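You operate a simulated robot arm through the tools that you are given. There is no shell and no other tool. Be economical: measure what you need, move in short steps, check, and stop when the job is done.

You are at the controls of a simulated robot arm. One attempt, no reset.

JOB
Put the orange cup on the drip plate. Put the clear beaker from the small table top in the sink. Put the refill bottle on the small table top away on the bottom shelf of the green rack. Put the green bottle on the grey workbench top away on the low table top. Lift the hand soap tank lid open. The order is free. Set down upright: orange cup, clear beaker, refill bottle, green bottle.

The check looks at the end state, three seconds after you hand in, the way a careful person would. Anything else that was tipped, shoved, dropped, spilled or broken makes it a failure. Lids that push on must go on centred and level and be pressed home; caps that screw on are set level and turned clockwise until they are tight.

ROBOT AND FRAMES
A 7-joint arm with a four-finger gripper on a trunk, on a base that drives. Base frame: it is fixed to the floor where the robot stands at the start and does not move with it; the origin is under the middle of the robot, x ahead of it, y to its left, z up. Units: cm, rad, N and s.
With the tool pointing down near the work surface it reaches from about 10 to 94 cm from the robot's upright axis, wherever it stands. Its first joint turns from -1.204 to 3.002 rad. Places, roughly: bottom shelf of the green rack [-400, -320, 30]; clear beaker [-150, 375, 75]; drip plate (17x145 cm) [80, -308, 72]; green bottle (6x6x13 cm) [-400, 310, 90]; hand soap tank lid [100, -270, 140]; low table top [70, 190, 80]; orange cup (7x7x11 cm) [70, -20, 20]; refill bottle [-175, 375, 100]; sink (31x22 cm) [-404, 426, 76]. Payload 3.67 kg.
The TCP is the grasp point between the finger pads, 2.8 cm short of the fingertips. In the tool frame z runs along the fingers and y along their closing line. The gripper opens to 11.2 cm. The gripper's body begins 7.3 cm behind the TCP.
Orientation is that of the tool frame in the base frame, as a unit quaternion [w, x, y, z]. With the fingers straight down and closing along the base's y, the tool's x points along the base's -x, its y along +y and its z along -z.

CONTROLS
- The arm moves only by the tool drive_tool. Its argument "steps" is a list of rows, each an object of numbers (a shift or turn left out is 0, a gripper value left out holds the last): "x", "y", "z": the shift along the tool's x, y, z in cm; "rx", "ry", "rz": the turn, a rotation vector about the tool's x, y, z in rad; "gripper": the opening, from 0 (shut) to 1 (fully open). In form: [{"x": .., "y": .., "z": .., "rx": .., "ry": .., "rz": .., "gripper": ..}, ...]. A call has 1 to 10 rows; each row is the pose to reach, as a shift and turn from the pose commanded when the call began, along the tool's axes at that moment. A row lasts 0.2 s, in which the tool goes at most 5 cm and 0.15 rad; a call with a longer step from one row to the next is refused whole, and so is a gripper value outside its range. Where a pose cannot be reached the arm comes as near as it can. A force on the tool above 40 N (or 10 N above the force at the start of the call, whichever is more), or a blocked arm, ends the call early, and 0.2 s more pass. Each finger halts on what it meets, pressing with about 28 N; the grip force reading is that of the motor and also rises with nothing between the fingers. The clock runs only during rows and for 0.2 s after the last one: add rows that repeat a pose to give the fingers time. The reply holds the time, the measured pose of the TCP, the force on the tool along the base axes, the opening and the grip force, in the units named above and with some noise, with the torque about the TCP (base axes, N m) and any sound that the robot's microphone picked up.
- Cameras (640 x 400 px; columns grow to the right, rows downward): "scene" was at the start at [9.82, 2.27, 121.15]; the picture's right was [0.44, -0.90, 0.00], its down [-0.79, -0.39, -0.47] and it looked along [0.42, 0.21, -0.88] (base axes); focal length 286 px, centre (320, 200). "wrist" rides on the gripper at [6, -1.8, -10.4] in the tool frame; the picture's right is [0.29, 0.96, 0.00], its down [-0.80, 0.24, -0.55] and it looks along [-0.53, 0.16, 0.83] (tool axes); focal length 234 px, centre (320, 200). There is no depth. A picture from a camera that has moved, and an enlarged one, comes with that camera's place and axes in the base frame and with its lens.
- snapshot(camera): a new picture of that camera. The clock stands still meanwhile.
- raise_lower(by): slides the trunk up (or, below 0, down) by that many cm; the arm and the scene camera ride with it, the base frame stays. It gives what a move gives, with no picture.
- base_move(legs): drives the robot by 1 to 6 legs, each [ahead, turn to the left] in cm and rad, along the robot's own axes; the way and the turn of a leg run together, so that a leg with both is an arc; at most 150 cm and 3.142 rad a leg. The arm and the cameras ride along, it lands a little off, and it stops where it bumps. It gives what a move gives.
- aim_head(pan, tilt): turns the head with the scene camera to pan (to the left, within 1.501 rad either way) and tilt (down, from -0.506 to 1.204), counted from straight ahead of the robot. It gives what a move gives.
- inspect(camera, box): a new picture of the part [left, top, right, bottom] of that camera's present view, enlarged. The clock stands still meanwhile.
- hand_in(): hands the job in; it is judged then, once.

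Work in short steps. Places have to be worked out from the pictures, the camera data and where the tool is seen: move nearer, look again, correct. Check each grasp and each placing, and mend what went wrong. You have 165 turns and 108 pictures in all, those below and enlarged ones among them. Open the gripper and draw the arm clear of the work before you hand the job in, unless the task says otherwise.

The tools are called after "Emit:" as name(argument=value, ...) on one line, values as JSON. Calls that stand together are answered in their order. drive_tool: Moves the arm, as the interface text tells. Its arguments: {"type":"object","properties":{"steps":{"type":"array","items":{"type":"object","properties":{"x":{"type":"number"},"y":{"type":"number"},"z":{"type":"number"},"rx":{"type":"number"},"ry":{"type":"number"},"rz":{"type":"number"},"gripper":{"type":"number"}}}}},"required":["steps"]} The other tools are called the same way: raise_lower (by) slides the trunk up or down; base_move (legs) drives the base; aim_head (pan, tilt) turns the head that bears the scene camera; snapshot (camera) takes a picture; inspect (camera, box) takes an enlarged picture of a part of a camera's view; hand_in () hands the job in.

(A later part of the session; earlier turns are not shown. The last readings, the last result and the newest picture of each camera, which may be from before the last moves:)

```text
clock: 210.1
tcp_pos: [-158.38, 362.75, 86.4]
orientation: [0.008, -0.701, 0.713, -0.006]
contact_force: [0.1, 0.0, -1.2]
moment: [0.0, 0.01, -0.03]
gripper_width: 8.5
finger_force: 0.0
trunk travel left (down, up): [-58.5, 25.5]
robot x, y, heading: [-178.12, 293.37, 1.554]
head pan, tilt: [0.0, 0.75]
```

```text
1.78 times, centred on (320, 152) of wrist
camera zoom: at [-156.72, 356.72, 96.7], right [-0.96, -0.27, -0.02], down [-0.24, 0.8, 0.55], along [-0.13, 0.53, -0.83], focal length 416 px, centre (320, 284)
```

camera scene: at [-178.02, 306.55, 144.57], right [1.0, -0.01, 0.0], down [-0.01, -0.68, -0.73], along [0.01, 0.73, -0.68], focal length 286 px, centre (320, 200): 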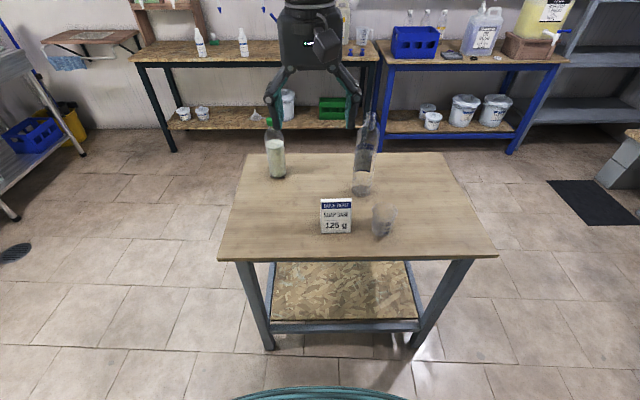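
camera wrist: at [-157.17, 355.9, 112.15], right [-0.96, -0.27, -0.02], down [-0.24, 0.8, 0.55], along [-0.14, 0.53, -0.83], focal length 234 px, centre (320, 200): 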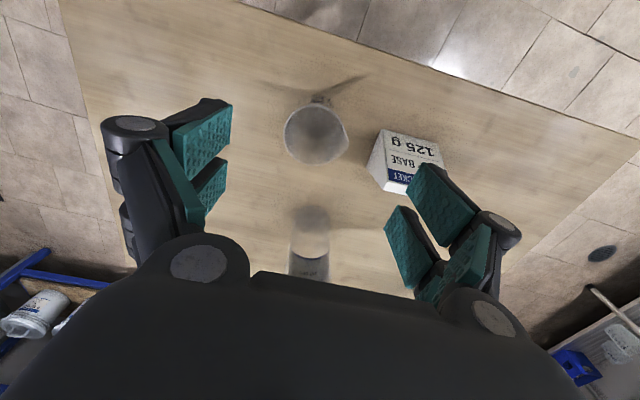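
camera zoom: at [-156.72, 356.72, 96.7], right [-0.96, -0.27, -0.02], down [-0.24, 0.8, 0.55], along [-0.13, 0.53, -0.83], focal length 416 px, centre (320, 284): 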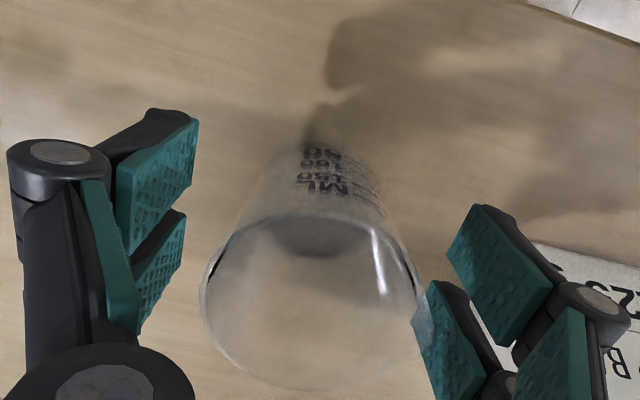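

Emit:
drive_tool(steps=[{"gripper": 0.66}, {"gripper": 0.58}, {"gripper": 0.5}, {"gripper": 0.45}, {"gripper": 0.45}])

Emit:
drive_tool(steps=[{"z": -2}, {"z": -5}, {"z": -9}, {"z": -13}, {"z": -17}, {"z": -21}, {"z": -24}])

Emit:
snapshot(camera="wrist")

```text
clock: 211.3
tcp_pos: [-158.28, 362.81, 86.35]
orientation: [0.007, -0.701, 0.714, -0.005]
contact_force: [-0.1, -0.1, 0.8]
moment: [0.03, 0.11, 0.0]
gripper_width: 6.52
finger_force: 27.9
trunk travel left (down, up): [-58.5, 25.5]
robot x, y, heading: [-178.15, 293.49, 1.559]
head pan, tilt: [0.0, 0.75]
```

```text
clock: 212.9
tcp_pos: [-158.69, 362.68, 110.35]
orientation: [0.008, -0.701, 0.713, -0.007]
contact_force: [0.4, 0.1, -0.6]
moment: [-0.02, -0.02, 0.04]
gripper_width: 6.52
finger_force: 27.3
trunk travel left (down, up): [-58.5, 25.5]
robot x, y, heading: [-178.25, 293.25, 1.562]
head pan, tilt: [0.0, 0.75]
```

```text
38 pictures are left
camera wrist: at [-157.2, 356.62, 120.72], right [-0.96, -0.27, -0.02], down [-0.24, 0.8, 0.55], along [-0.13, 0.53, -0.83], focal length 234 px, centre (320, 200)
```

wrist: 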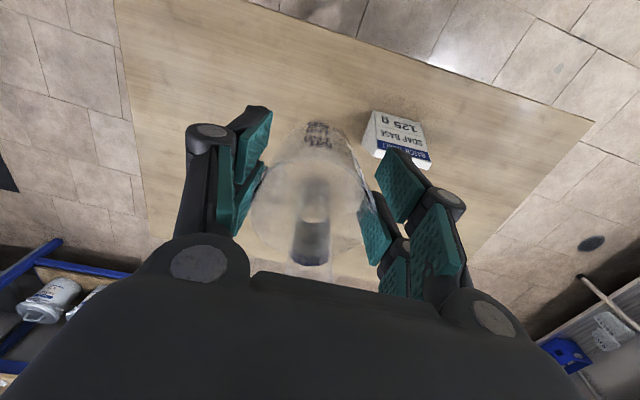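

Beaker is held. I look toward the sink at (-404,426).

Emit:
base_move(legs=[[-30, 0]])

Emit:
aim_head(pan=0.95, tilt=0.35)

Emit:
snapshot(camera="scene")

```text
clock: 214.9
tcp_pos: [-159.23, 332.65, 110.42]
orientation: [0.008, -0.701, 0.713, -0.007]
contact_force: [-0.2, 0.5, 0.3]
moment: [0.04, 0.02, -0.03]
gripper_width: 6.56
finger_force: 27.7
trunk travel left (down, up): [-58.5, 25.5]
robot x, y, heading: [-178.44, 263.6, 1.561]
head pan, tilt: [0.0, 0.75]
```

```text
clock: 216.2
tcp_pos: [-159.24, 332.84, 110.4]
orientation: [0.007, -0.701, 0.713, -0.006]
contact_force: [-0.2, 0.5, 0.3]
moment: [0.03, -0.01, 0.0]
gripper_width: 6.51
finger_force: 28.8
trunk travel left (down, up): [-58.5, 25.5]
robot x, y, heading: [-178.54, 263.28, 1.563]
head pan, tilt: [0.949, 0.351]
```

```text
37 pictures are left
camera scene: at [-185.92, 273.78, 148.12], right [0.59, 0.81, 0.0], down [0.28, -0.2, -0.94], along [-0.76, 0.55, -0.34], focal length 286 px, centre (320, 200)
```

scene: 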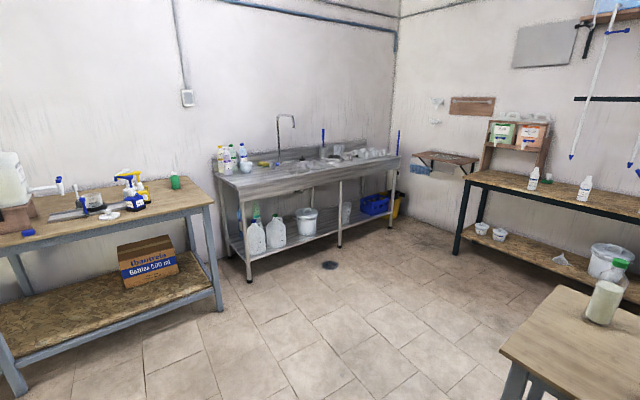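

Sink counter front is at x≈-375, y 340–520, faucet near y≈400. I drive to about (-300,408) facing it.

Emit:
base_move(legs=[[0, 0.7], [100, 0], [90, 0], [0, 0.88]])

Emit:
aim_head(pan=0, tilt=0.55)

Emit:
snapshot(camera="scene")

```text
clock: 229.8
tcp_pos: [-368.49, 430.49, 110.34]
orientation: [-0.01, 1.0, -0.01, -0.001]
contact_force: [-0.1, -0.3, -0.3]
moment: [0.01, -0.06, 0.03]
gripper_width: 6.5
finger_force: 27.9
trunk travel left (down, up): [-58.5, 25.5]
robot x, y, heading: [-299.44, 410.72, 3.126]
head pan, tilt: [0.949, 0.351]
```

```text
clock: 231.1
tcp_pos: [-368.44, 430.53, 110.29]
orientation: [-0.01, 1.0, -0.009, -0.001]
contact_force: [-0.1, 1.1, 0.1]
moment: [0.01, -0.04, -0.01]
gripper_width: 6.51
finger_force: 28.1
trunk travel left (down, up): [-58.5, 25.5]
robot x, y, heading: [-299.12, 410.97, 3.13]
head pan, tilt: [0.0, 0.55]
```

```text
36 pictures are left
camera scene: at [-313.32, 411.04, 146.3], right [0.01, 1.0, 0.0], down [0.52, -0.01, -0.85], along [-0.85, 0.01, -0.52], focal length 286 px, centre (320, 200)
```

scene: 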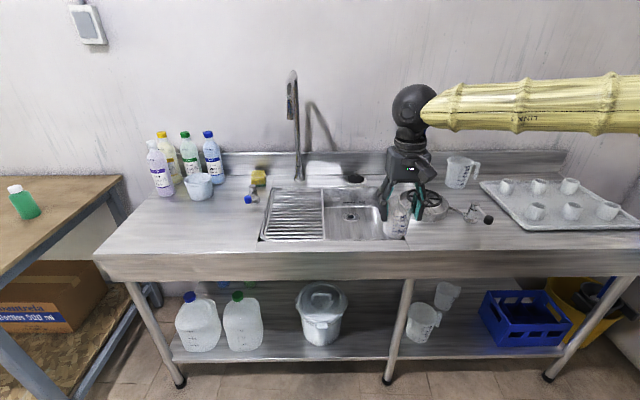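

Emit:
inspect(camera="scene", box=[250, 160, 470, 260])

```text
2.91 times, centred on (360, 210) of scene
camera zoom: at [-313.32, 411.04, 146.3], right [0.01, 1.0, 0.0], down [0.52, -0.01, -0.85], along [-0.85, 0.01, -0.52], focal length 833 px, centre (204, 171)
```

zoom: 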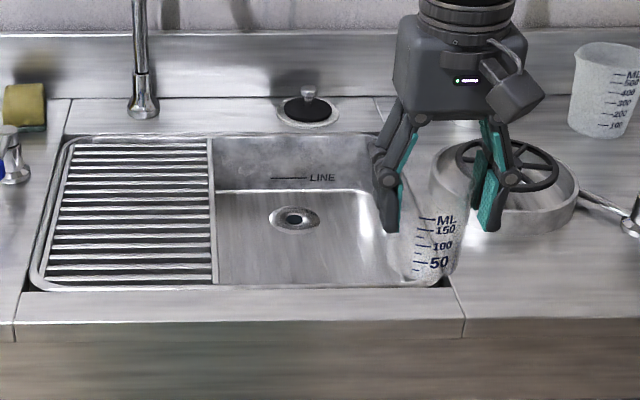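

Basin spans x -419…-387, y 413.5…437.5, floor z≈76.5. I drive 18 cm ahead and then position the beaker above (-399,425).

Emit:
base_move(legs=[[18, 0]])

```text
clock: 232.6
tcp_pos: [-387.06, 430.91, 110.18]
orientation: [-0.01, 1.0, -0.009, 0.001]
contact_force: [-0.3, 0.0, 0.3]
moment: [-0.05, -0.02, -0.02]
gripper_width: 6.5
finger_force: 27.2
trunk travel left (down, up): [-58.5, 25.5]
robot x, y, heading: [-317.29, 411.39, 3.127]
head pan, tilt: [0.0, 0.55]
```

Emit:
drive_tool(steps=[{"x": -4, "y": 2}, {"x": -8, "y": 4}, {"x": -11.9, "y": 6.1}, {"x": -11.9, "y": 6.1, "z": 4}, {"x": -11.9, "y": 6.1, "z": 8}, {"x": -11.9, "y": 6.1, "z": 12}, {"x": -11.9, "y": 6.1, "z": 16}, {"x": -11.9, "y": 6.1, "z": 16}])

Emit:
inspect(camera="scene", box=[250, 160, 470, 300])

```text
clock: 234.4
tcp_pos: [-398.81, 425.1, 94.19]
orientation: [-0.009, 1.0, -0.011, -0.001]
contact_force: [-0.4, -1.5, -0.3]
moment: [-0.01, 0.0, -0.01]
gripper_width: 6.51
finger_force: 27.8
trunk travel left (down, up): [-58.5, 25.5]
robot x, y, heading: [-317.58, 411.36, 3.126]
head pan, tilt: [0.0, 0.55]
```

```text
2.86 times, centred on (360, 230) of scene
camera zoom: at [-331.57, 411.28, 146.31], right [0.01, 1.0, 0.0], down [0.52, -0.01, -0.85], along [-0.85, 0.01, -0.52], focal length 818 px, centre (206, 114)
```

zoom: 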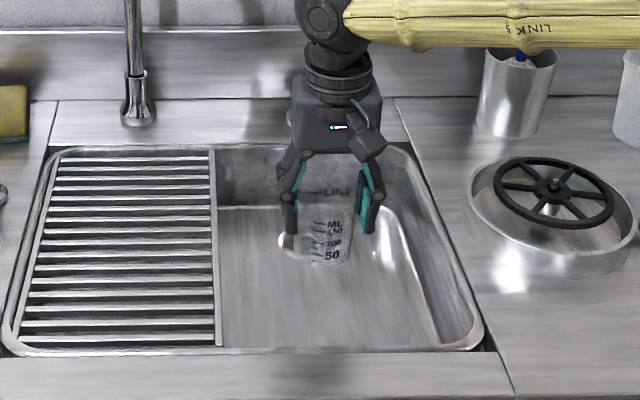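

Well placed over the basin. Lowering toward the floor.

Emit:
drive_tool(steps=[{"z": 3}, {"z": 6}, {"z": 9}, {"z": 10.5}, {"z": 10.5}])

Emit:
drive_tool(steps=[{"z": 0.3}, {"z": 0.6}, {"z": 0.9}, {"z": 1.2}, {"z": 1.2}])

Emit:
drive_tool(steps=[{"z": 0.3}, {"z": 0.6}, {"z": 0.6}])

```text
clock: 235.6
tcp_pos: [-398.82, 425.47, 84.06]
orientation: [-0.01, 1.0, -0.011, -0.002]
contact_force: [-5.7, -0.8, 19.6]
moment: [-0.07, 0.42, -0.03]
gripper_width: 6.53
finger_force: 28.1
trunk travel left (down, up): [-58.5, 25.5]
robot x, y, heading: [-317.77, 411.37, 3.128]
head pan, tilt: [0.0, 0.55]
```

```text
clock: 236.8
tcp_pos: [-398.66, 425.42, 82.58]
orientation: [-0.01, 1.0, -0.011, -0.001]
contact_force: [1.3, 4.7, 19.6]
moment: [-0.03, 0.26, -0.06]
gripper_width: 6.49
finger_force: 28.1
trunk travel left (down, up): [-58.5, 25.5]
robot x, y, heading: [-317.77, 411.46, 3.124]
head pan, tilt: [0.0, 0.55]
```

```text
clock: 237.6
tcp_pos: [-398.72, 425.46, 82.09]
orientation: [-0.009, 1.0, -0.009, -0.002]
contact_force: [-0.5, 2.0, 20.1]
moment: [-0.05, 0.36, -0.03]
gripper_width: 6.44
finger_force: 27.9
trunk travel left (down, up): [-58.5, 25.5]
robot x, y, heading: [-317.53, 411.4, 3.13]
head pan, tilt: [0.0, 0.55]
```

Floor contact reached (the beaker slid slightly in the grip). I check it before opening.

Emit:
inspect(camera="scene", box=[290, 190, 420, 290])

```text
4.00 times, centred on (355, 240) of scene
camera zoom: at [-331.46, 411.28, 146.32], right [0.01, 1.0, 0.0], down [0.52, -0.01, -0.85], along [-0.85, 0.01, -0.52], focal length 1145 px, centre (180, 40)
```

zoom: 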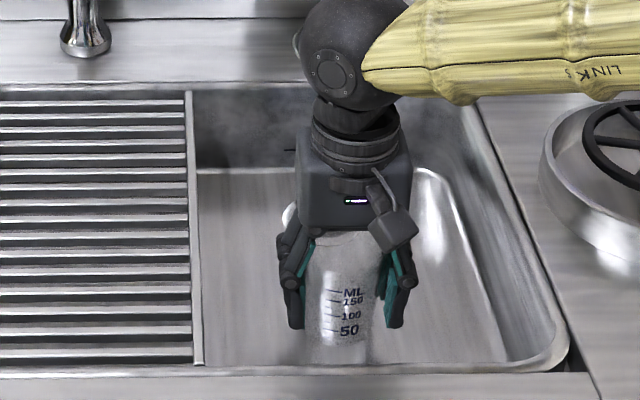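

Beaker is upright on the floor; I open and lift away.

Emit:
drive_tool(steps=[{"z": -0.3, "gripper": 0.62}, {"z": -0.3, "gripper": 0.7}, {"z": -0.3, "gripper": 0.78}, {"z": -0.3, "gripper": 0.78}])

Emit:
drive_tool(steps=[{"z": -3}, {"z": -7}, {"z": -11}, {"z": -15}, {"z": -19}, {"z": -23}, {"z": -27}, {"z": -31}])

Emit:
inspect(camera="scene", box=[290, 190, 420, 290])

```text
clock: 238.6
tcp_pos: [-398.9, 425.54, 82.26]
orientation: [-0.01, 1.0, -0.01, -0.001]
contact_force: [-0.4, -0.4, 1.1]
moment: [0.0, 0.0, 0.0]
gripper_width: 8.75
finger_force: 0.1
trunk travel left (down, up): [-58.5, 25.5]
robot x, y, heading: [-317.91, 411.48, 3.126]
head pan, tilt: [0.0, 0.55]
```

```text
clock: 240.4
tcp_pos: [-398.69, 424.71, 113.43]
orientation: [-0.011, 1.0, -0.009, -0.001]
contact_force: [0.4, 0.1, -0.4]
moment: [-0.03, 0.05, 0.0]
gripper_width: 8.74
finger_force: 0.1
trunk travel left (down, up): [-58.5, 25.5]
robot x, y, heading: [-317.34, 411.23, 3.131]
head pan, tilt: [0.0, 0.55]
```

```text
4.00 times, centred on (355, 240) of scene
camera zoom: at [-331.56, 411.25, 146.3], right [0.01, 1.0, 0.0], down [0.52, -0.01, -0.85], along [-0.85, 0.01, -0.52], focal length 1145 px, centre (180, 40)
```

zoom: 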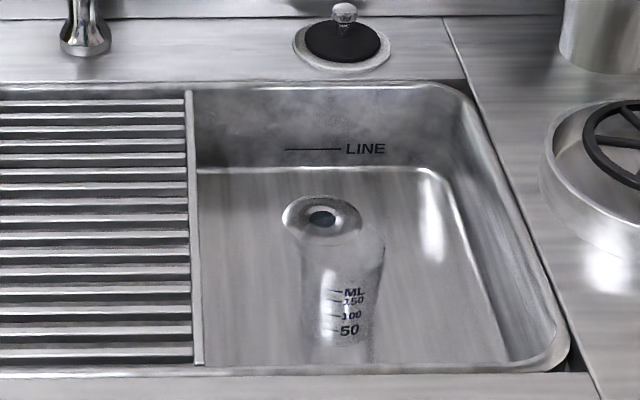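

Beaker stands in the sink. Next the green bottle on the grey workbench at about (-400,310): I reverse, drive south and turn to face it.

Emit:
raise_lower(by=12)

Emit:
base_move(legs=[[-45, 0], [0, 1.345], [112, 0], [0, -1.345]])

Emit:
aim_head(pan=0, tilt=0.6)

Emit:
snapshot(camera="scene")

```text
clock: 241.9
tcp_pos: [-398.78, 424.78, 125.23]
orientation: [-0.01, 1.0, -0.01, -0.001]
contact_force: [0.2, 0.3, -0.1]
moment: [0.01, 0.0, 0.03]
gripper_width: 8.77
finger_force: 0.0
trunk travel left (down, up): [-70.5, 13.5]
robot x, y, heading: [-317.33, 411.4, 3.125]
head pan, tilt: [0.0, 0.55]
```

```text
clock: 256.6
tcp_pos: [-379.29, 314.74, 125.3]
orientation: [-0.01, 1.0, -0.006, -0.001]
contact_force: [-0.2, 0.2, -0.1]
moment: [-0.03, 0.01, 0.02]
gripper_width: 8.73
finger_force: 0.0
trunk travel left (down, up): [-70.5, 13.5]
robot x, y, heading: [-298.44, 301.44, 3.138]
head pan, tilt: [0.0, 0.55]
```

```text
clock: 257.2
tcp_pos: [-379.34, 314.71, 125.31]
orientation: [-0.009, 1.0, -0.006, -0.001]
contact_force: [-0.7, -1.2, -0.5]
moment: [0.03, 0.01, 0.02]
gripper_width: 8.74
finger_force: 0.0
trunk travel left (down, up): [-70.5, 13.5]
robot x, y, heading: [-297.77, 301.53, 3.132]
head pan, tilt: [0.0, 0.6]
```

```text
31 pictures are left
camera scene: at [-311.88, 301.77, 157.85], right [0.01, 1.0, 0.0], down [0.56, 0.0, -0.83], along [-0.83, 0.01, -0.56], focal length 286 px, centre (320, 200)
```

scene: 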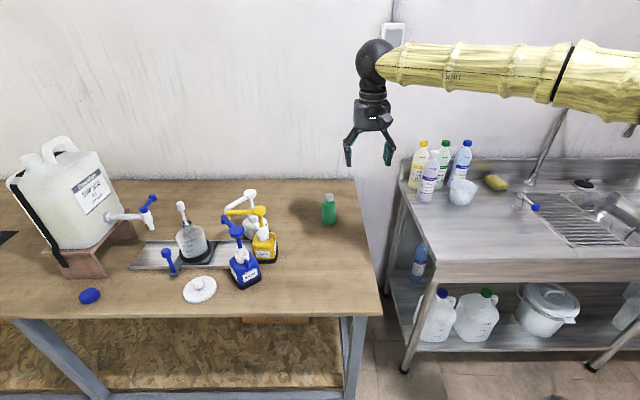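

Green bottle: centre about (-406.3,306), base z≈84, top ≈97. I drive 17 cm ahead and position above it.

Emit:
base_move(legs=[[17, 0]])

Emit:
drive_tool(steps=[{"x": -3, "y": 2.9, "gripper": 0.8}, {"x": -6, "y": 5.8}, {"x": -9.5, "y": 8.6}, {"x": -9.5, "y": 8.6, "z": 4}, {"x": -9.5, "y": 8.6, "z": 8}, {"x": -9.5, "y": 8.6, "z": 12}, {"x": -9.5, "y": 8.6, "z": 16}, {"x": -9.5, "y": 8.6, "z": 20}])

Emit:
snapshot(camera="wrist")

```text
clock: 258.7
tcp_pos: [-396.47, 315.07, 125.01]
orientation: [-0.009, 1.0, -0.007, 0.0]
contact_force: [-1.0, 0.0, -0.7]
moment: [0.02, -0.06, -0.01]
gripper_width: 8.74
finger_force: 0.0
trunk travel left (down, up): [-70.5, 13.5]
robot x, y, heading: [-315.11, 301.99, 3.138]
head pan, tilt: [0.0, 0.6]
```

```text
clock: 260.5
tcp_pos: [-406.24, 307.0, 105.03]
orientation: [-0.01, 1.0, -0.007, 0.0]
contact_force: [-0.7, 0.5, -1.1]
moment: [0.0, 0.0, -0.02]
gripper_width: 8.95
finger_force: 0.0
trunk travel left (down, up): [-70.5, 13.5]
robot x, y, heading: [-315.08, 301.89, 3.13]
head pan, tilt: [0.0, 0.6]
```

```text
30 pictures are left
camera wrist: at [-400.03, 308.46, 115.32], right [0.27, -0.96, -0.02], down [-0.8, -0.24, 0.55], along [-0.53, -0.14, -0.84], focal length 234 px, centre (320, 200)
```

wrist: 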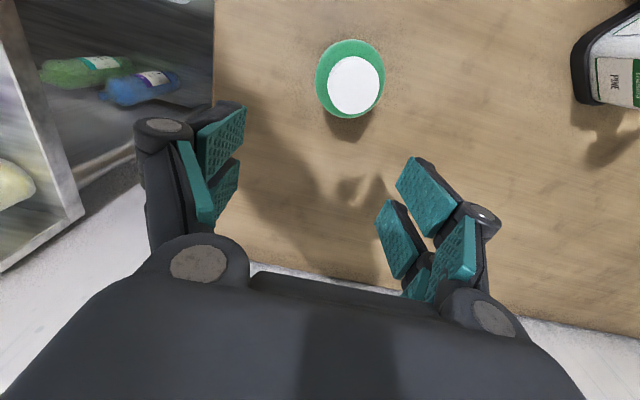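

Both views combined: bench z≈86.3, bottle centre (-401.7,306), top ≈99.3. I correct, descend to z≈94 and close.

Emit:
drive_tool(steps=[{"x": 2.3, "y": 0.5}, {"x": 4.6, "y": 1.0}, {"x": 4.6, "y": 1.0, "z": 3}, {"x": 4.6, "y": 1.0, "z": 6}, {"x": 4.6, "y": 1.0, "z": 9}, {"x": 4.6, "y": 1.0, "z": 11}, {"x": 4.6, "y": 1.0, "z": 11}])

Emit:
drive_tool(steps=[{"gripper": 0.7}, {"gripper": 0.6}, {"gripper": 0.5}, {"gripper": 0.42}, {"gripper": 0.42}])

Emit:
snapshot(camera="wrist")

```text
clock: 262.1
tcp_pos: [-401.44, 306.01, 94.13]
orientation: [-0.01, 1.0, -0.007, -0.001]
contact_force: [-0.6, -0.7, 0.5]
moment: [-0.02, -0.03, 0.03]
gripper_width: 8.96
finger_force: 0.2
trunk travel left (down, up): [-70.5, 13.5]
robot x, y, heading: [-315.17, 301.66, 3.133]
head pan, tilt: [0.0, 0.6]
```

```text
clock: 263.3
tcp_pos: [-401.47, 306.16, 94.22]
orientation: [-0.01, 1.0, -0.007, -0.001]
contact_force: [-0.8, -1.9, 1.4]
moment: [-0.07, 0.01, 0.0]
gripper_width: 5.5
finger_force: 27.9
trunk travel left (down, up): [-70.5, 13.5]
robot x, y, heading: [-314.93, 302.02, 3.125]
head pan, tilt: [0.0, 0.6]
```

```text
29 pictures are left
camera wrist: at [-395.3, 307.55, 104.47], right [0.27, -0.96, -0.02], down [-0.8, -0.24, 0.55], along [-0.53, -0.14, -0.83], focal length 234 px, centre (320, 200)
```

wrist: 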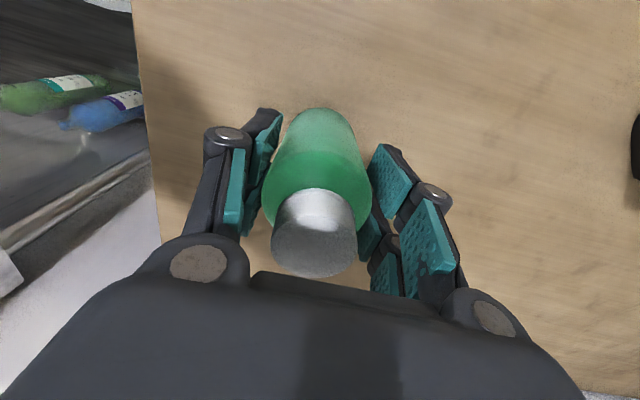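

Bottle gripped. I lift, reverse, and head for the low table (70,190), whose west edge is at x≈27.

Emit:
drive_tool(steps=[{"z": -2}, {"z": -6}, {"z": -10}, {"z": -14}, {"z": -18}, {"z": -22}, {"z": -25}])

Emit:
base_move(legs=[[-48, 0], [0, 2.2], [120, 0], [110, 0], [0, 1.05]])

Emit:
aim_head(pan=0.1, tilt=0.4)

Emit:
snapshot(camera="scene")

```text
clock: 264.9
tcp_pos: [-401.48, 305.54, 119.16]
orientation: [-0.011, 1.0, -0.007, -0.001]
contact_force: [-0.5, -0.7, -2.3]
moment: [-0.01, -0.01, 0.04]
gripper_width: 5.52
finger_force: 27.7
trunk travel left (down, up): [-70.5, 13.5]
robot x, y, heading: [-314.9, 301.7, 3.131]
head pan, tilt: [0.0, 0.6]
```

```text
clock: 286.6
tcp_pos: [-41.78, 128.8, 119.19]
orientation: [0.0, -0.066, 0.998, -0.01]
contact_force: [-1.5, 0.1, -2.6]
moment: [-0.03, 0.02, 0.03]
gripper_width: 5.5
finger_force: 28.1
trunk travel left (down, up): [-70.5, 13.5]
robot x, y, heading: [-128.2, 120.2, 0.132]
head pan, tilt: [0.0, 0.6]
```

```text
clock: 287.3
tcp_pos: [-41.74, 128.73, 118.99]
orientation: [0.0, -0.066, 0.998, -0.01]
contact_force: [0.1, -0.1, -2.2]
moment: [0.0, 0.01, 0.01]
gripper_width: 5.47
finger_force: 28.0
trunk travel left (down, up): [-70.5, 13.5]
robot x, y, heading: [-127.85, 119.93, 0.142]
head pan, tilt: [0.099, 0.4]
```

```text
28 pictures are left
camera scene: at [-113.86, 122.42, 159.66], right [0.23, -0.97, 0.0], down [-0.38, -0.09, -0.92], along [0.9, 0.22, -0.39], focal length 286 px, centre (320, 200)
```

scene: 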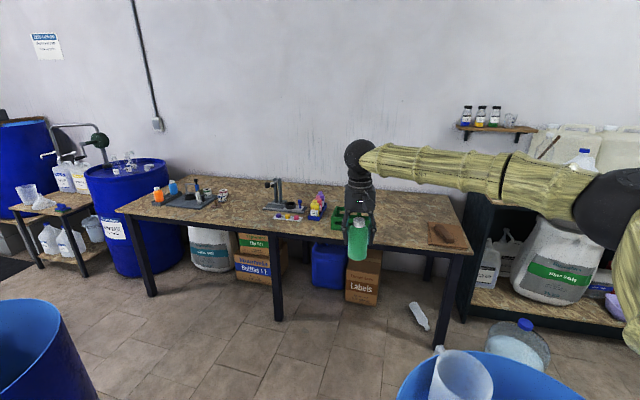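

The low table's west edge is at x≈27 (y 77–297). A free spot is around (43,122); bins block a direct line, so I go to (-38.6,151) and turn to heading -0.3.

Emit:
raise_lower(by=8)

Emit:
base_move(legs=[[0, 0.191], [94, 0], [0, -0.633]])

Emit:
aim_head(pan=0.15, tilt=0.65)

Emit:
snapshot(camera="scene")

```text
clock: 288.5
tcp_pos: [-41.67, 128.72, 127.15]
orientation: [0.0, -0.066, 0.998, -0.011]
contact_force: [-0.3, 0.1, -2.6]
moment: [0.0, 0.03, -0.02]
gripper_width: 5.5
finger_force: 27.8
trunk travel left (down, up): [-78.5, 5.5]
robot x, y, heading: [-127.59, 120.0, 0.138]
head pan, tilt: [0.099, 0.4]
```

```text
clock: 291.4
tcp_pos: [-21.98, 145.31, 127.33]
orientation: [0.001, -0.124, 0.992, -0.003]
contact_force: [1.0, -1.3, -1.5]
moment: [0.11, 0.12, -0.02]
gripper_width: 5.49
finger_force: 27.2
trunk travel left (down, up): [-78.5, 5.5]
robot x, y, heading: [-106.98, 128.78, 0.177]
head pan, tilt: [0.099, 0.4]
stopped in leg 2: the robot was blocked; the commanded pose is now the measured one
```

```text
clock: 292.2
tcp_pos: [-22.09, 146.64, 127.34]
orientation: [0.002, -0.126, 0.992, -0.007]
contact_force: [-0.5, -1.3, -2.2]
moment: [-0.02, 0.02, 0.02]
gripper_width: 5.52
finger_force: 28.1
trunk travel left (down, up): [-78.5, 5.5]
robot x, y, heading: [-106.82, 128.58, 0.182]
head pan, tilt: [0.15, 0.649]
```

```text
27 pictures are left
camera scene: at [-93.72, 131.98, 165.42], right [0.32, -0.95, 0.0], down [-0.57, -0.19, -0.8], along [0.75, 0.26, -0.6], focal length 286 px, centre (320, 200)
```

scene: 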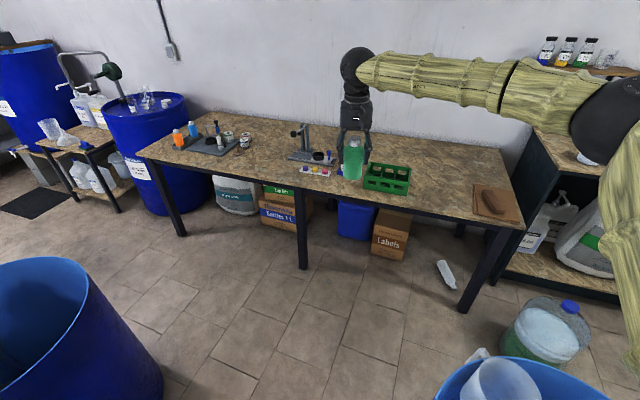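

The base bumped at (-107,129), probably on the right-hand bin. I look down at both bins to locate the gap precisely.

Emit:
base_move(legs=[[-12, 0]])

Emit:
aim_head(pan=-0.75, tilt=0.75)

Emit:
snapshot(camera="scene")

Emit:
aim_head(pan=0.75, tilt=0.75)

Emit:
snapshot(camera="scene")

```text
clock: 293.4
tcp_pos: [-34.49, 144.94, 127.46]
orientation: [0.003, -0.126, 0.992, -0.009]
contact_force: [-0.2, 0.2, -1.7]
moment: [-0.01, -0.04, 0.03]
gripper_width: 5.5
finger_force: 28.5
trunk travel left (down, up): [-78.5, 5.5]
robot x, y, heading: [-118.67, 126.63, 0.181]
head pan, tilt: [0.15, 0.649]
```

```text
clock: 294.6
tcp_pos: [-34.14, 144.72, 127.3]
orientation: [0.002, -0.127, 0.992, -0.009]
contact_force: [0.3, -0.1, -2.0]
moment: [0.0, 0.02, 0.01]
gripper_width: 5.5
finger_force: 27.9
trunk travel left (down, up): [-78.5, 5.5]
robot x, y, heading: [-119.2, 126.85, 0.181]
head pan, tilt: [-0.75, 0.75]
```

```text
26 pictures are left
camera scene: at [-107.05, 123.03, 164.55], right [-0.54, -0.84, 0.0], down [-0.57, 0.37, -0.73], along [0.62, -0.39, -0.68], focal length 286 px, centre (320, 200)
```

scene: 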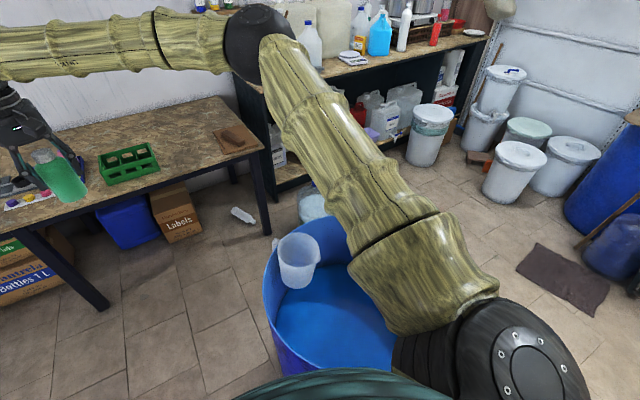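

```text
clock: 296.2
tcp_pos: [-34.16, 144.93, 127.29]
orientation: [0.002, -0.126, 0.992, -0.009]
contact_force: [0.1, -0.3, -1.4]
moment: [-0.03, 0.03, 0.01]
gripper_width: 5.51
finger_force: 28.5
trunk travel left (down, up): [-78.5, 5.5]
robot x, y, heading: [-119.14, 126.88, 0.182]
head pan, tilt: [0.75, 0.75]
```

```text
25 pictures are left
camera scene: at [-109.11, 134.14, 164.56], right [0.8, -0.6, 0.0], down [-0.41, -0.55, -0.73], along [0.44, 0.59, -0.68], focal length 286 px, centre (320, 200)
```

scene: 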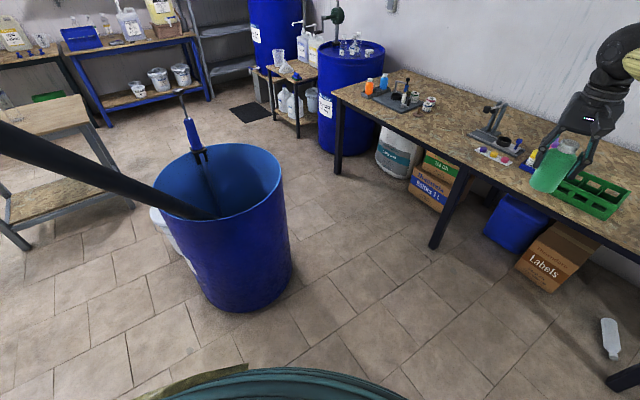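

The bins are at about (-61,88) and (-88,248) with a ~105 cm gap; a pole leans out of the left one near (-130,205). I thread via (-78,165) to (-36,162), then turn to -0.4.

Emit:
base_move(legs=[[0, 0.565], [55, 0], [0, -0.82], [42, 0], [0, -0.33]])

Emit:
aim_head(pan=0.2, tilt=0.75)

Emit:
snapshot(camera="scene")

```text
clock: 306.3
tcp_pos: [43.44, 129.26, 127.35]
orientation: [-0.001, 0.166, 0.986, -0.008]
contact_force: [-0.1, 0.5, -1.8]
moment: [-0.02, -0.01, -0.01]
gripper_width: 5.48
finger_force: 28.7
trunk travel left (down, up): [-78.5, 5.5]
robot x, y, heading: [-36.84, 160.9, -0.408]
head pan, tilt: [0.75, 0.75]
```

```text
clock: 307.3
tcp_pos: [43.45, 129.17, 127.33]
orientation: [-0.001, 0.166, 0.986, -0.008]
contact_force: [-0.9, 0.6, -2.4]
moment: [0.02, 0.01, 0.01]
gripper_width: 5.49
finger_force: 28.3
trunk travel left (down, up): [-78.5, 5.5]
robot x, y, heading: [-36.92, 161.35, -0.409]
head pan, tilt: [0.201, 0.75]
```

```text
24 pictures are left
camera scene: at [-24.37, 157.24, 164.56], right [-0.2, -0.98, 0.0], down [-0.67, 0.14, -0.73], along [0.72, -0.15, -0.68], focal length 286 px, centre (320, 200)
```

scene: 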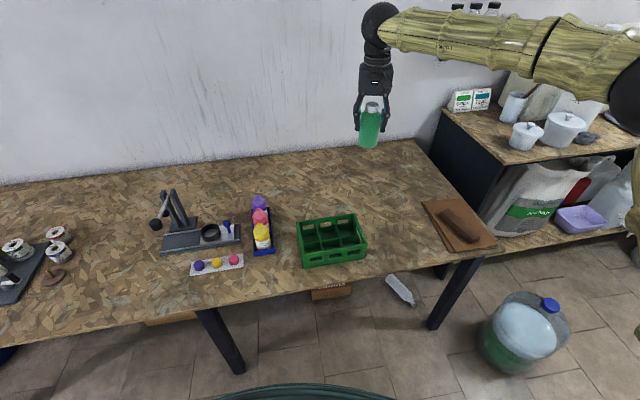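

I arrived cleanly. Free spot between green crate (y≥125) and board (y≤95) is about (48,111); I adjust the base to bring the bottle above it.

Emit:
base_move(legs=[[12, 0], [0, -0.17]])

Emit:
drive_tool(steps=[{"z": 4}, {"z": 8}, {"z": 12}, {"z": 16}, {"z": 20}, {"z": 24}, {"z": 28}, {"z": 32}])

Emit:
snapshot(camera="scene")

```text
clock: 309.2
tcp_pos: [47.9, 111.14, 127.28]
orientation: [-0.001, 0.25, 0.968, -0.008]
contact_force: [-0.1, -1.5, -1.4]
moment: [0.01, 0.0, 0.0]
gripper_width: 5.48
finger_force: 27.8
trunk travel left (down, up): [-78.5, 5.5]
robot x, y, heading: [-26.27, 156.3, -0.575]
head pan, tilt: [0.201, 0.75]
```

```text
clock: 311.0
tcp_pos: [47.82, 110.8, 95.17]
orientation: [-0.001, 0.251, 0.968, -0.009]
contact_force: [-0.4, 0.7, -2.0]
moment: [0.01, 0.04, 0.0]
gripper_width: 5.52
finger_force: 28.3
trunk travel left (down, up): [-78.5, 5.5]
robot x, y, heading: [-26.05, 156.62, -0.577]
head pan, tilt: [0.201, 0.75]
```

```text
23 pictures are left
camera scene: at [-14.04, 150.33, 164.55], right [-0.37, -0.93, 0.0], down [-0.64, 0.25, -0.73], along [0.68, -0.27, -0.68], focal length 286 px, centre (320, 200)
```

scene: 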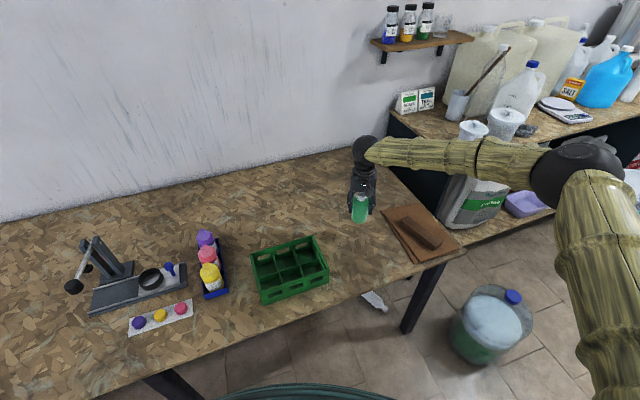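

Clear spot beneath the bottle. Lowering in stages until contact.

Emit:
drive_tool(steps=[{"z": 2.5}, {"z": 5}, {"z": 6.5}, {"z": 6.5}])

Emit:
drive_tool(steps=[{"z": 0.4}, {"z": 0.8}, {"z": 1.2}, {"z": 1.2}])

Emit:
drive_tool(steps=[{"z": 0.4}, {"z": 0.8}, {"z": 1.2}, {"z": 1.2}])

```text
clock: 312.0
tcp_pos: [47.73, 110.65, 88.72]
orientation: [-0.001, 0.249, 0.968, -0.008]
contact_force: [-1.1, -0.8, -1.9]
moment: [0.05, 0.0, 0.03]
gripper_width: 5.49
finger_force: 28.2
trunk travel left (down, up): [-78.5, 5.5]
robot x, y, heading: [-25.86, 156.45, -0.575]
head pan, tilt: [0.201, 0.75]
```

```text
clock: 313.0
tcp_pos: [47.74, 110.61, 87.54]
orientation: [-0.002, 0.249, 0.968, -0.008]
contact_force: [-0.9, 0.5, -2.2]
moment: [0.07, -0.02, -0.01]
gripper_width: 5.46
finger_force: 27.9
trunk travel left (down, up): [-78.5, 5.5]
robot x, y, heading: [-26.46, 156.25, -0.576]
head pan, tilt: [0.201, 0.75]
```

```text
clock: 314.0
tcp_pos: [47.68, 110.69, 86.42]
orientation: [-0.001, 0.25, 0.968, -0.008]
contact_force: [-0.3, -0.7, -2.4]
moment: [0.0, 0.04, 0.01]
gripper_width: 5.51
finger_force: 28.2
trunk travel left (down, up): [-78.5, 5.5]
robot x, y, heading: [-26.01, 156.33, -0.574]
head pan, tilt: [0.201, 0.75]
```

Base of the bottle is near z≈78.5 and not yet touching; I continue.

Emit:
drive_tool(steps=[{"z": 0.4}, {"z": 0.8}, {"z": 1.2}, {"z": 1.2}])

Emit:
drive_tool(steps=[{"z": 0.4}, {"z": 0.8}, {"z": 1.0}, {"z": 1.0}])

Emit:
inspect(camera="scene", box=[300, 150, 430, 250])

```text
clock: 315.0
tcp_pos: [47.65, 110.68, 85.04]
orientation: [-0.001, 0.25, 0.968, -0.009]
contact_force: [-0.4, -1.5, -0.1]
moment: [0.03, -0.02, -0.03]
gripper_width: 5.5
finger_force: 28.3
trunk travel left (down, up): [-78.5, 5.5]
robot x, y, heading: [-25.9, 156.39, -0.577]
head pan, tilt: [0.201, 0.75]
```

```text
clock: 316.0
tcp_pos: [47.67, 110.61, 84.47]
orientation: [0.001, 0.25, 0.968, -0.008]
contact_force: [0.6, -2.2, 21.9]
moment: [-0.08, -0.1, -0.05]
gripper_width: 5.43
finger_force: 28.1
trunk travel left (down, up): [-78.5, 5.5]
robot x, y, heading: [-25.65, 156.41, -0.577]
head pan, tilt: [0.201, 0.75]
```

```text
4.00 times, centred on (365, 200) of scene
camera zoom: at [-14.4, 150.5, 164.59], right [-0.37, -0.93, 0.0], down [-0.63, 0.25, -0.73], along [0.68, -0.27, -0.68], focal length 1145 px, centre (140, 200)
```

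zoom: 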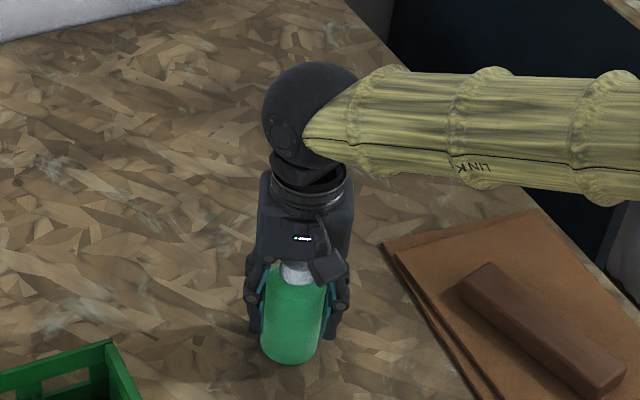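

Contact at 22 N, table at z≈77. I ease up slightly, open, and lift straight up.

Emit:
drive_tool(steps=[{"z": -0.3, "gripper": 0.55}, {"z": -0.3, "gripper": 0.65}, {"z": -0.3, "gripper": 0.75}, {"z": -0.3, "gripper": 0.75}])

Emit:
drive_tool(steps=[{"z": -3}, {"z": -7}, {"z": -11}, {"z": -15}, {"z": -19}, {"z": -23}, {"z": -27}, {"z": -31}, {"z": -35}])

Emit:
inspect(camera="scene", box=[220, 130, 480, 300])

```text
clock: 317.0
tcp_pos: [47.64, 110.69, 84.56]
orientation: [-0.002, 0.249, 0.969, -0.009]
contact_force: [0.0, 0.0, 0.3]
moment: [-0.01, -0.01, -0.01]
gripper_width: 8.4
finger_force: 0.2
trunk travel left (down, up): [-78.5, 5.5]
robot x, y, heading: [-25.71, 156.58, -0.574]
head pan, tilt: [0.201, 0.75]
```

```text
clock: 319.0
tcp_pos: [47.73, 111.15, 119.52]
orientation: [-0.001, 0.25, 0.968, -0.009]
contact_force: [-0.1, -0.2, 0.7]
moment: [-0.05, -0.01, 0.01]
gripper_width: 8.44
finger_force: 0.1
trunk travel left (down, up): [-78.5, 5.5]
robot x, y, heading: [-25.69, 156.44, -0.579]
head pan, tilt: [0.201, 0.75]
```

```text
2.35 times, centred on (350, 215) of scene
camera zoom: at [-14.28, 150.49, 164.56], right [-0.37, -0.93, 0.0], down [-0.63, 0.25, -0.73], along [0.68, -0.27, -0.68], focal length 673 px, centre (249, 165)
```

zoom: 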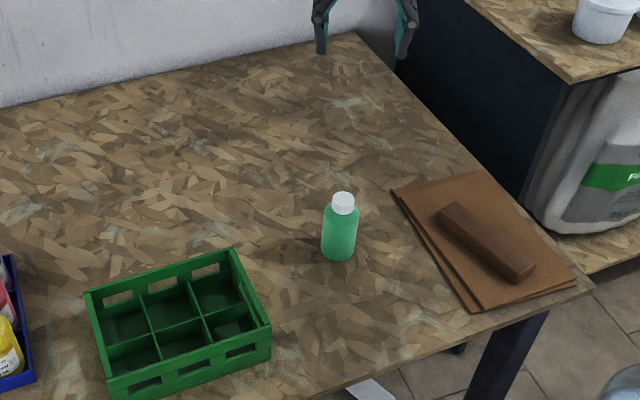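

Green bottle stands upright on the low table. Now I back out the same way between the bins and drive toward the small table for the refill bottle.

Emit:
base_move(legs=[[0, 0.4], [-53, 0], [0, 0.915], [-120, 0], [0, 1.06], [149, 0]])

```text
clock: 341.0
tcp_pos: [-220.47, 315.99, 119.37]
orientation: [-0.007, 0.801, -0.598, 0.005]
contact_force: [-0.1, 0.5, 0.9]
moment: [-0.01, 0.01, 0.01]
gripper_width: 8.39
finger_force: 0.1
trunk travel left (down, up): [-78.5, 5.5]
robot x, y, heading: [-199.86, 231.91, 1.789]
head pan, tilt: [0.201, 0.75]
```

Position as planned. I retract the arm, pitch the tool to ~20° below horizontal for a side grasp, lower the trunk 26 cm, and drive in front of the bottle.

Emit:
drive_tool(steps=[{"x": 3.7, "ry": -0.15}, {"x": 7.4, "ry": -0.3}, {"x": 11.1, "ry": -0.45}, {"x": 14.8, "ry": -0.6}, {"x": 18.5, "ry": -0.75}, {"x": 22.2, "ry": -0.9}, {"x": 26, "ry": -1.05}, {"x": 30, "ry": -1.2}])

Emit:
raise_lower(by=-26)

Emit:
base_move(legs=[[0, -0.85], [62, 0], [0, 0.65]])

Emit:
aim_head(pan=0, tilt=0.6)

Emit:
snapshot(camera="scene")

Emit:
snapshot(camera="wrist")

```text
clock: 342.8
tcp_pos: [-213.56, 288.47, 119.03]
orientation: [-0.345, 0.663, -0.49, -0.449]
contact_force: [-0.2, 0.5, -0.3]
moment: [0.0, -0.05, -0.02]
gripper_width: 8.41
finger_force: 0.0
out of reach, approached as far as the arm can: row 8
trunk travel left (down, up): [-78.5, 5.5]
robot x, y, heading: [-199.6, 231.7, 1.788]
head pan, tilt: [0.201, 0.75]
```

```text
clock: 345.4
tcp_pos: [-213.39, 288.4, 93.01]
orientation: [-0.344, 0.663, -0.49, -0.449]
contact_force: [0.7, 1.0, -0.1]
moment: [-0.01, -0.02, 0.03]
gripper_width: 8.43
finger_force: 0.0
trunk travel left (down, up): [-52.5, 31.5]
robot x, y, heading: [-199.81, 231.67, 1.787]
head pan, tilt: [0.201, 0.75]
```

```text
clock: 352.9
tcp_pos: [-165.44, 339.9, 93.05]
orientation: [-0.386, 0.613, -0.553, -0.412]
contact_force: [-0.5, -0.2, 0.1]
moment: [0.02, 0.01, -0.02]
gripper_width: 8.39
finger_force: 0.0
trunk travel left (down, up): [-52.5, 31.5]
robot x, y, heading: [-163.46, 281.88, 1.587]
head pan, tilt: [0.201, 0.75]
```

```text
clock: 353.6
tcp_pos: [-165.27, 340.07, 93.01]
orientation: [-0.387, 0.612, -0.553, -0.413]
contact_force: [0.0, -0.6, 0.2]
moment: [-0.01, -0.03, 0.01]
gripper_width: 8.41
finger_force: 0.0
trunk travel left (down, up): [-52.5, 31.5]
robot x, y, heading: [-163.39, 281.55, 1.593]
head pan, tilt: [0.0, 0.6]
```

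```text
20 pictures are left
camera scene: at [-163.46, 295.53, 139.84], right [1.0, 0.02, 0.0], down [0.01, -0.57, -0.82], along [-0.02, 0.82, -0.57], focal length 286 px, centre (320, 200)
```

scene: 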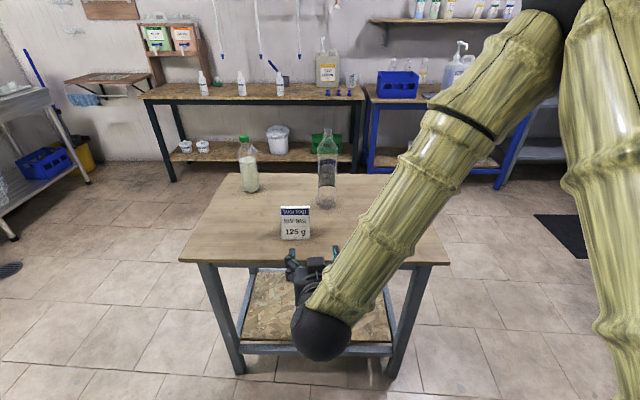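

```text
19 pictures are left
camera wrist: at [-162.46, 328.27, 91.17], right [-0.94, -0.19, -0.28], down [-0.23, -0.25, 0.94], along [-0.25, 0.95, 0.19], focal length 234 px, centre (320, 200)
```

wrist: 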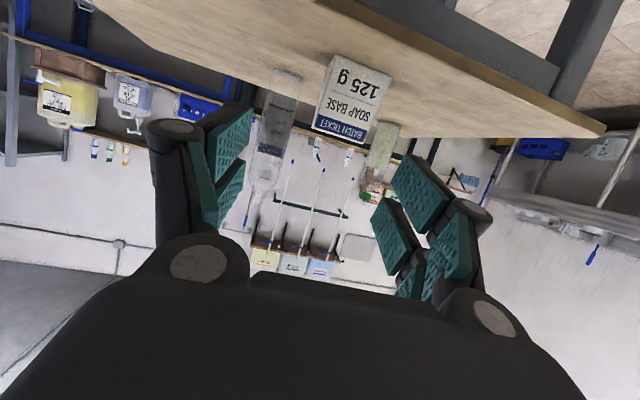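

Refill bottle at (-162.6,378.5), ticket top z≈89 at its left front. I raise to the start of a straight approach line along the tool axis passing above the ticket.

Emit:
drive_tool(steps=[{"x": -3.5, "y": -1.55, "z": 1.3, "gripper": 0.9}, {"x": -7, "y": -3.1, "z": 2.6}, {"x": -10.5, "y": -4.65, "z": 4}, {"x": -14, "y": -6.2, "z": 5.3}, {"x": -14, "y": -6.2, "z": 9.8}, {"x": -14, "y": -6.2, "z": 14.3}, {"x": -14, "y": -6.2, "z": 18.8}, {"x": -14, "y": -6.2, "z": 22}, {"x": -14, "y": -6.2, "z": 22}])

Emit:
snapshot(camera="wrist")

```text
clock: 355.6
tcp_pos: [-161.64, 366.15, 98.4]
orientation: [-0.386, 0.612, -0.553, -0.412]
contact_force: [-0.5, 0.2, -0.2]
moment: [0.03, 0.05, 0.0]
gripper_width: 10.06
finger_force: 0.1
trunk travel left (down, up): [-52.5, 31.5]
robot x, y, heading: [-163.02, 281.69, 1.593]
head pan, tilt: [0.0, 0.6]
```

```text
18 pictures are left
camera wrist: at [-158.72, 354.39, 96.5], right [-0.94, -0.19, -0.28], down [-0.23, -0.25, 0.94], along [-0.25, 0.95, 0.19], focal length 234 px, centre (320, 200)
```

wrist: 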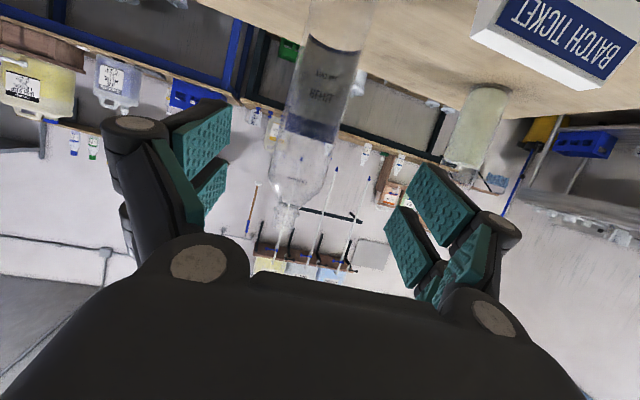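

On line. Advancing the last 13 cm and closing.

Emit:
drive_tool(steps=[{"z": 3}, {"z": 6}, {"z": 9}, {"z": 11.5}, {"z": 13.2}, {"z": 13.2}])

Emit:
drive_tool(steps=[{"gripper": 0.8}, {"gripper": 0.7}, {"gripper": 0.6}, {"gripper": 0.5}, {"gripper": 0.5}])

Emit:
snapshot(camera="wrist")

```text
clock: 357.0
tcp_pos: [-162.82, 378.37, 93.54]
orientation: [-0.386, 0.613, -0.552, -0.414]
contact_force: [-0.2, 1.1, 0.8]
moment: [0.01, 0.03, 0.01]
gripper_width: 10.1
finger_force: 0.1
trunk travel left (down, up): [-52.5, 31.5]
robot x, y, heading: [-163.19, 281.81, 1.59]
head pan, tilt: [0.0, 0.6]
```

```text
clock: 358.2
tcp_pos: [-162.83, 378.18, 93.62]
orientation: [-0.387, 0.612, -0.553, -0.413]
contact_force: [-0.7, 0.1, -0.5]
moment: [-0.01, 0.0, -0.01]
gripper_width: 5.63
finger_force: 0.2
trunk travel left (down, up): [-52.5, 31.5]
robot x, y, heading: [-163.08, 281.89, 1.596]
head pan, tilt: [0.0, 0.6]
```

```text
17 pictures are left
camera wrist: at [-159.77, 366.62, 91.65], right [-0.94, -0.19, -0.28], down [-0.23, -0.25, 0.94], along [-0.25, 0.95, 0.19], focal length 234 px, centre (320, 200)
```

wrist: 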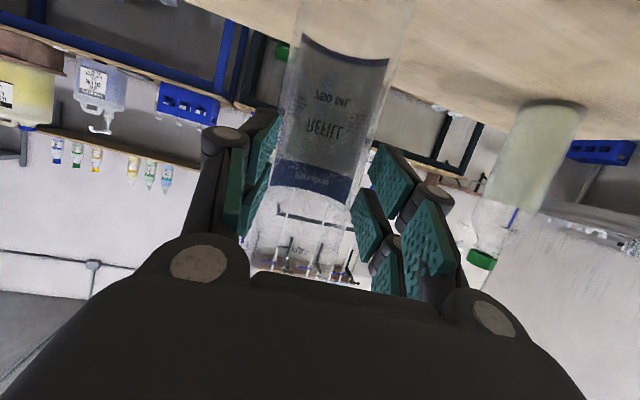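

At 5.6 cm still no contact — the bottle is slimmer. I keep closing.

Emit:
drive_tool(steps=[{"gripper": 0.46}, {"gripper": 0.42}, {"gripper": 0.38}, {"gripper": 0.34}, {"gripper": 0.34}])

Emit:
snapshot(camera="wrist")

```text
clock: 359.4
tcp_pos: [-162.81, 378.32, 93.54]
orientation: [-0.386, 0.613, -0.552, -0.413]
contact_force: [0.1, -0.3, 0.1]
moment: [-0.02, 0.03, 0.04]
gripper_width: 3.8
finger_force: 0.1
trunk travel left (down, up): [-52.5, 31.5]
robot x, y, heading: [-163.32, 281.86, 1.595]
head pan, tilt: [0.0, 0.6]
```

```text
16 pictures are left
camera wrist: at [-159.77, 366.62, 91.65], right [-0.94, -0.19, -0.28], down [-0.23, -0.25, 0.94], along [-0.25, 0.95, 0.19], focal length 234 px, centre (320, 200)
```

wrist: 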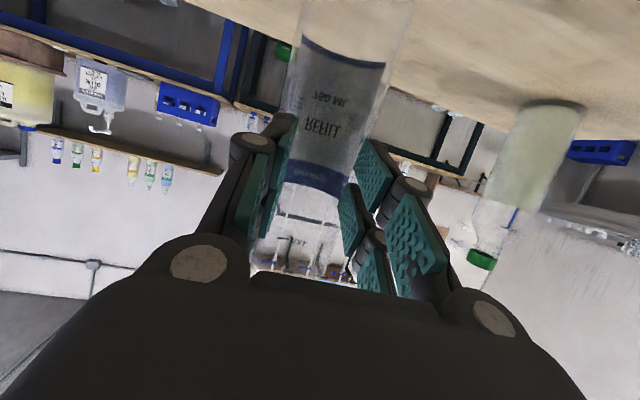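

The fingers closed just in front of the bottle: it stands deeper, around y≈384. I reopen, advance 6 cm, and close again.

Emit:
drive_tool(steps=[{"gripper": 0.6}, {"gripper": 0.9}, {"gripper": 0.9}, {"z": 2}, {"z": 4}, {"z": 6}, {"z": 6}])

Emit:
drive_tool(steps=[{"gripper": 0.8}, {"gripper": 0.7}, {"gripper": 0.6}, {"gripper": 0.5}, {"gripper": 0.45}, {"gripper": 0.45}])

```text
clock: 361.0
tcp_pos: [-163.22, 383.82, 91.48]
orientation: [-0.386, 0.613, -0.552, -0.414]
contact_force: [-0.1, 0.7, -0.2]
moment: [-0.02, 0.0, 0.02]
gripper_width: 10.06
finger_force: 0.0
trunk travel left (down, up): [-52.5, 31.5]
robot x, y, heading: [-163.11, 281.99, 1.588]
head pan, tilt: [0.0, 0.6]
```

```text
clock: 362.4
tcp_pos: [-163.3, 383.75, 91.44]
orientation: [-0.386, 0.613, -0.553, -0.412]
contact_force: [0.1, -0.6, 0.9]
moment: [-0.02, 0.08, 0.0]
gripper_width: 6.5
finger_force: 27.8
trunk travel left (down, up): [-52.5, 31.5]
robot x, y, heading: [-163.35, 282.52, 1.59]
head pan, tilt: [0.0, 0.6]
```

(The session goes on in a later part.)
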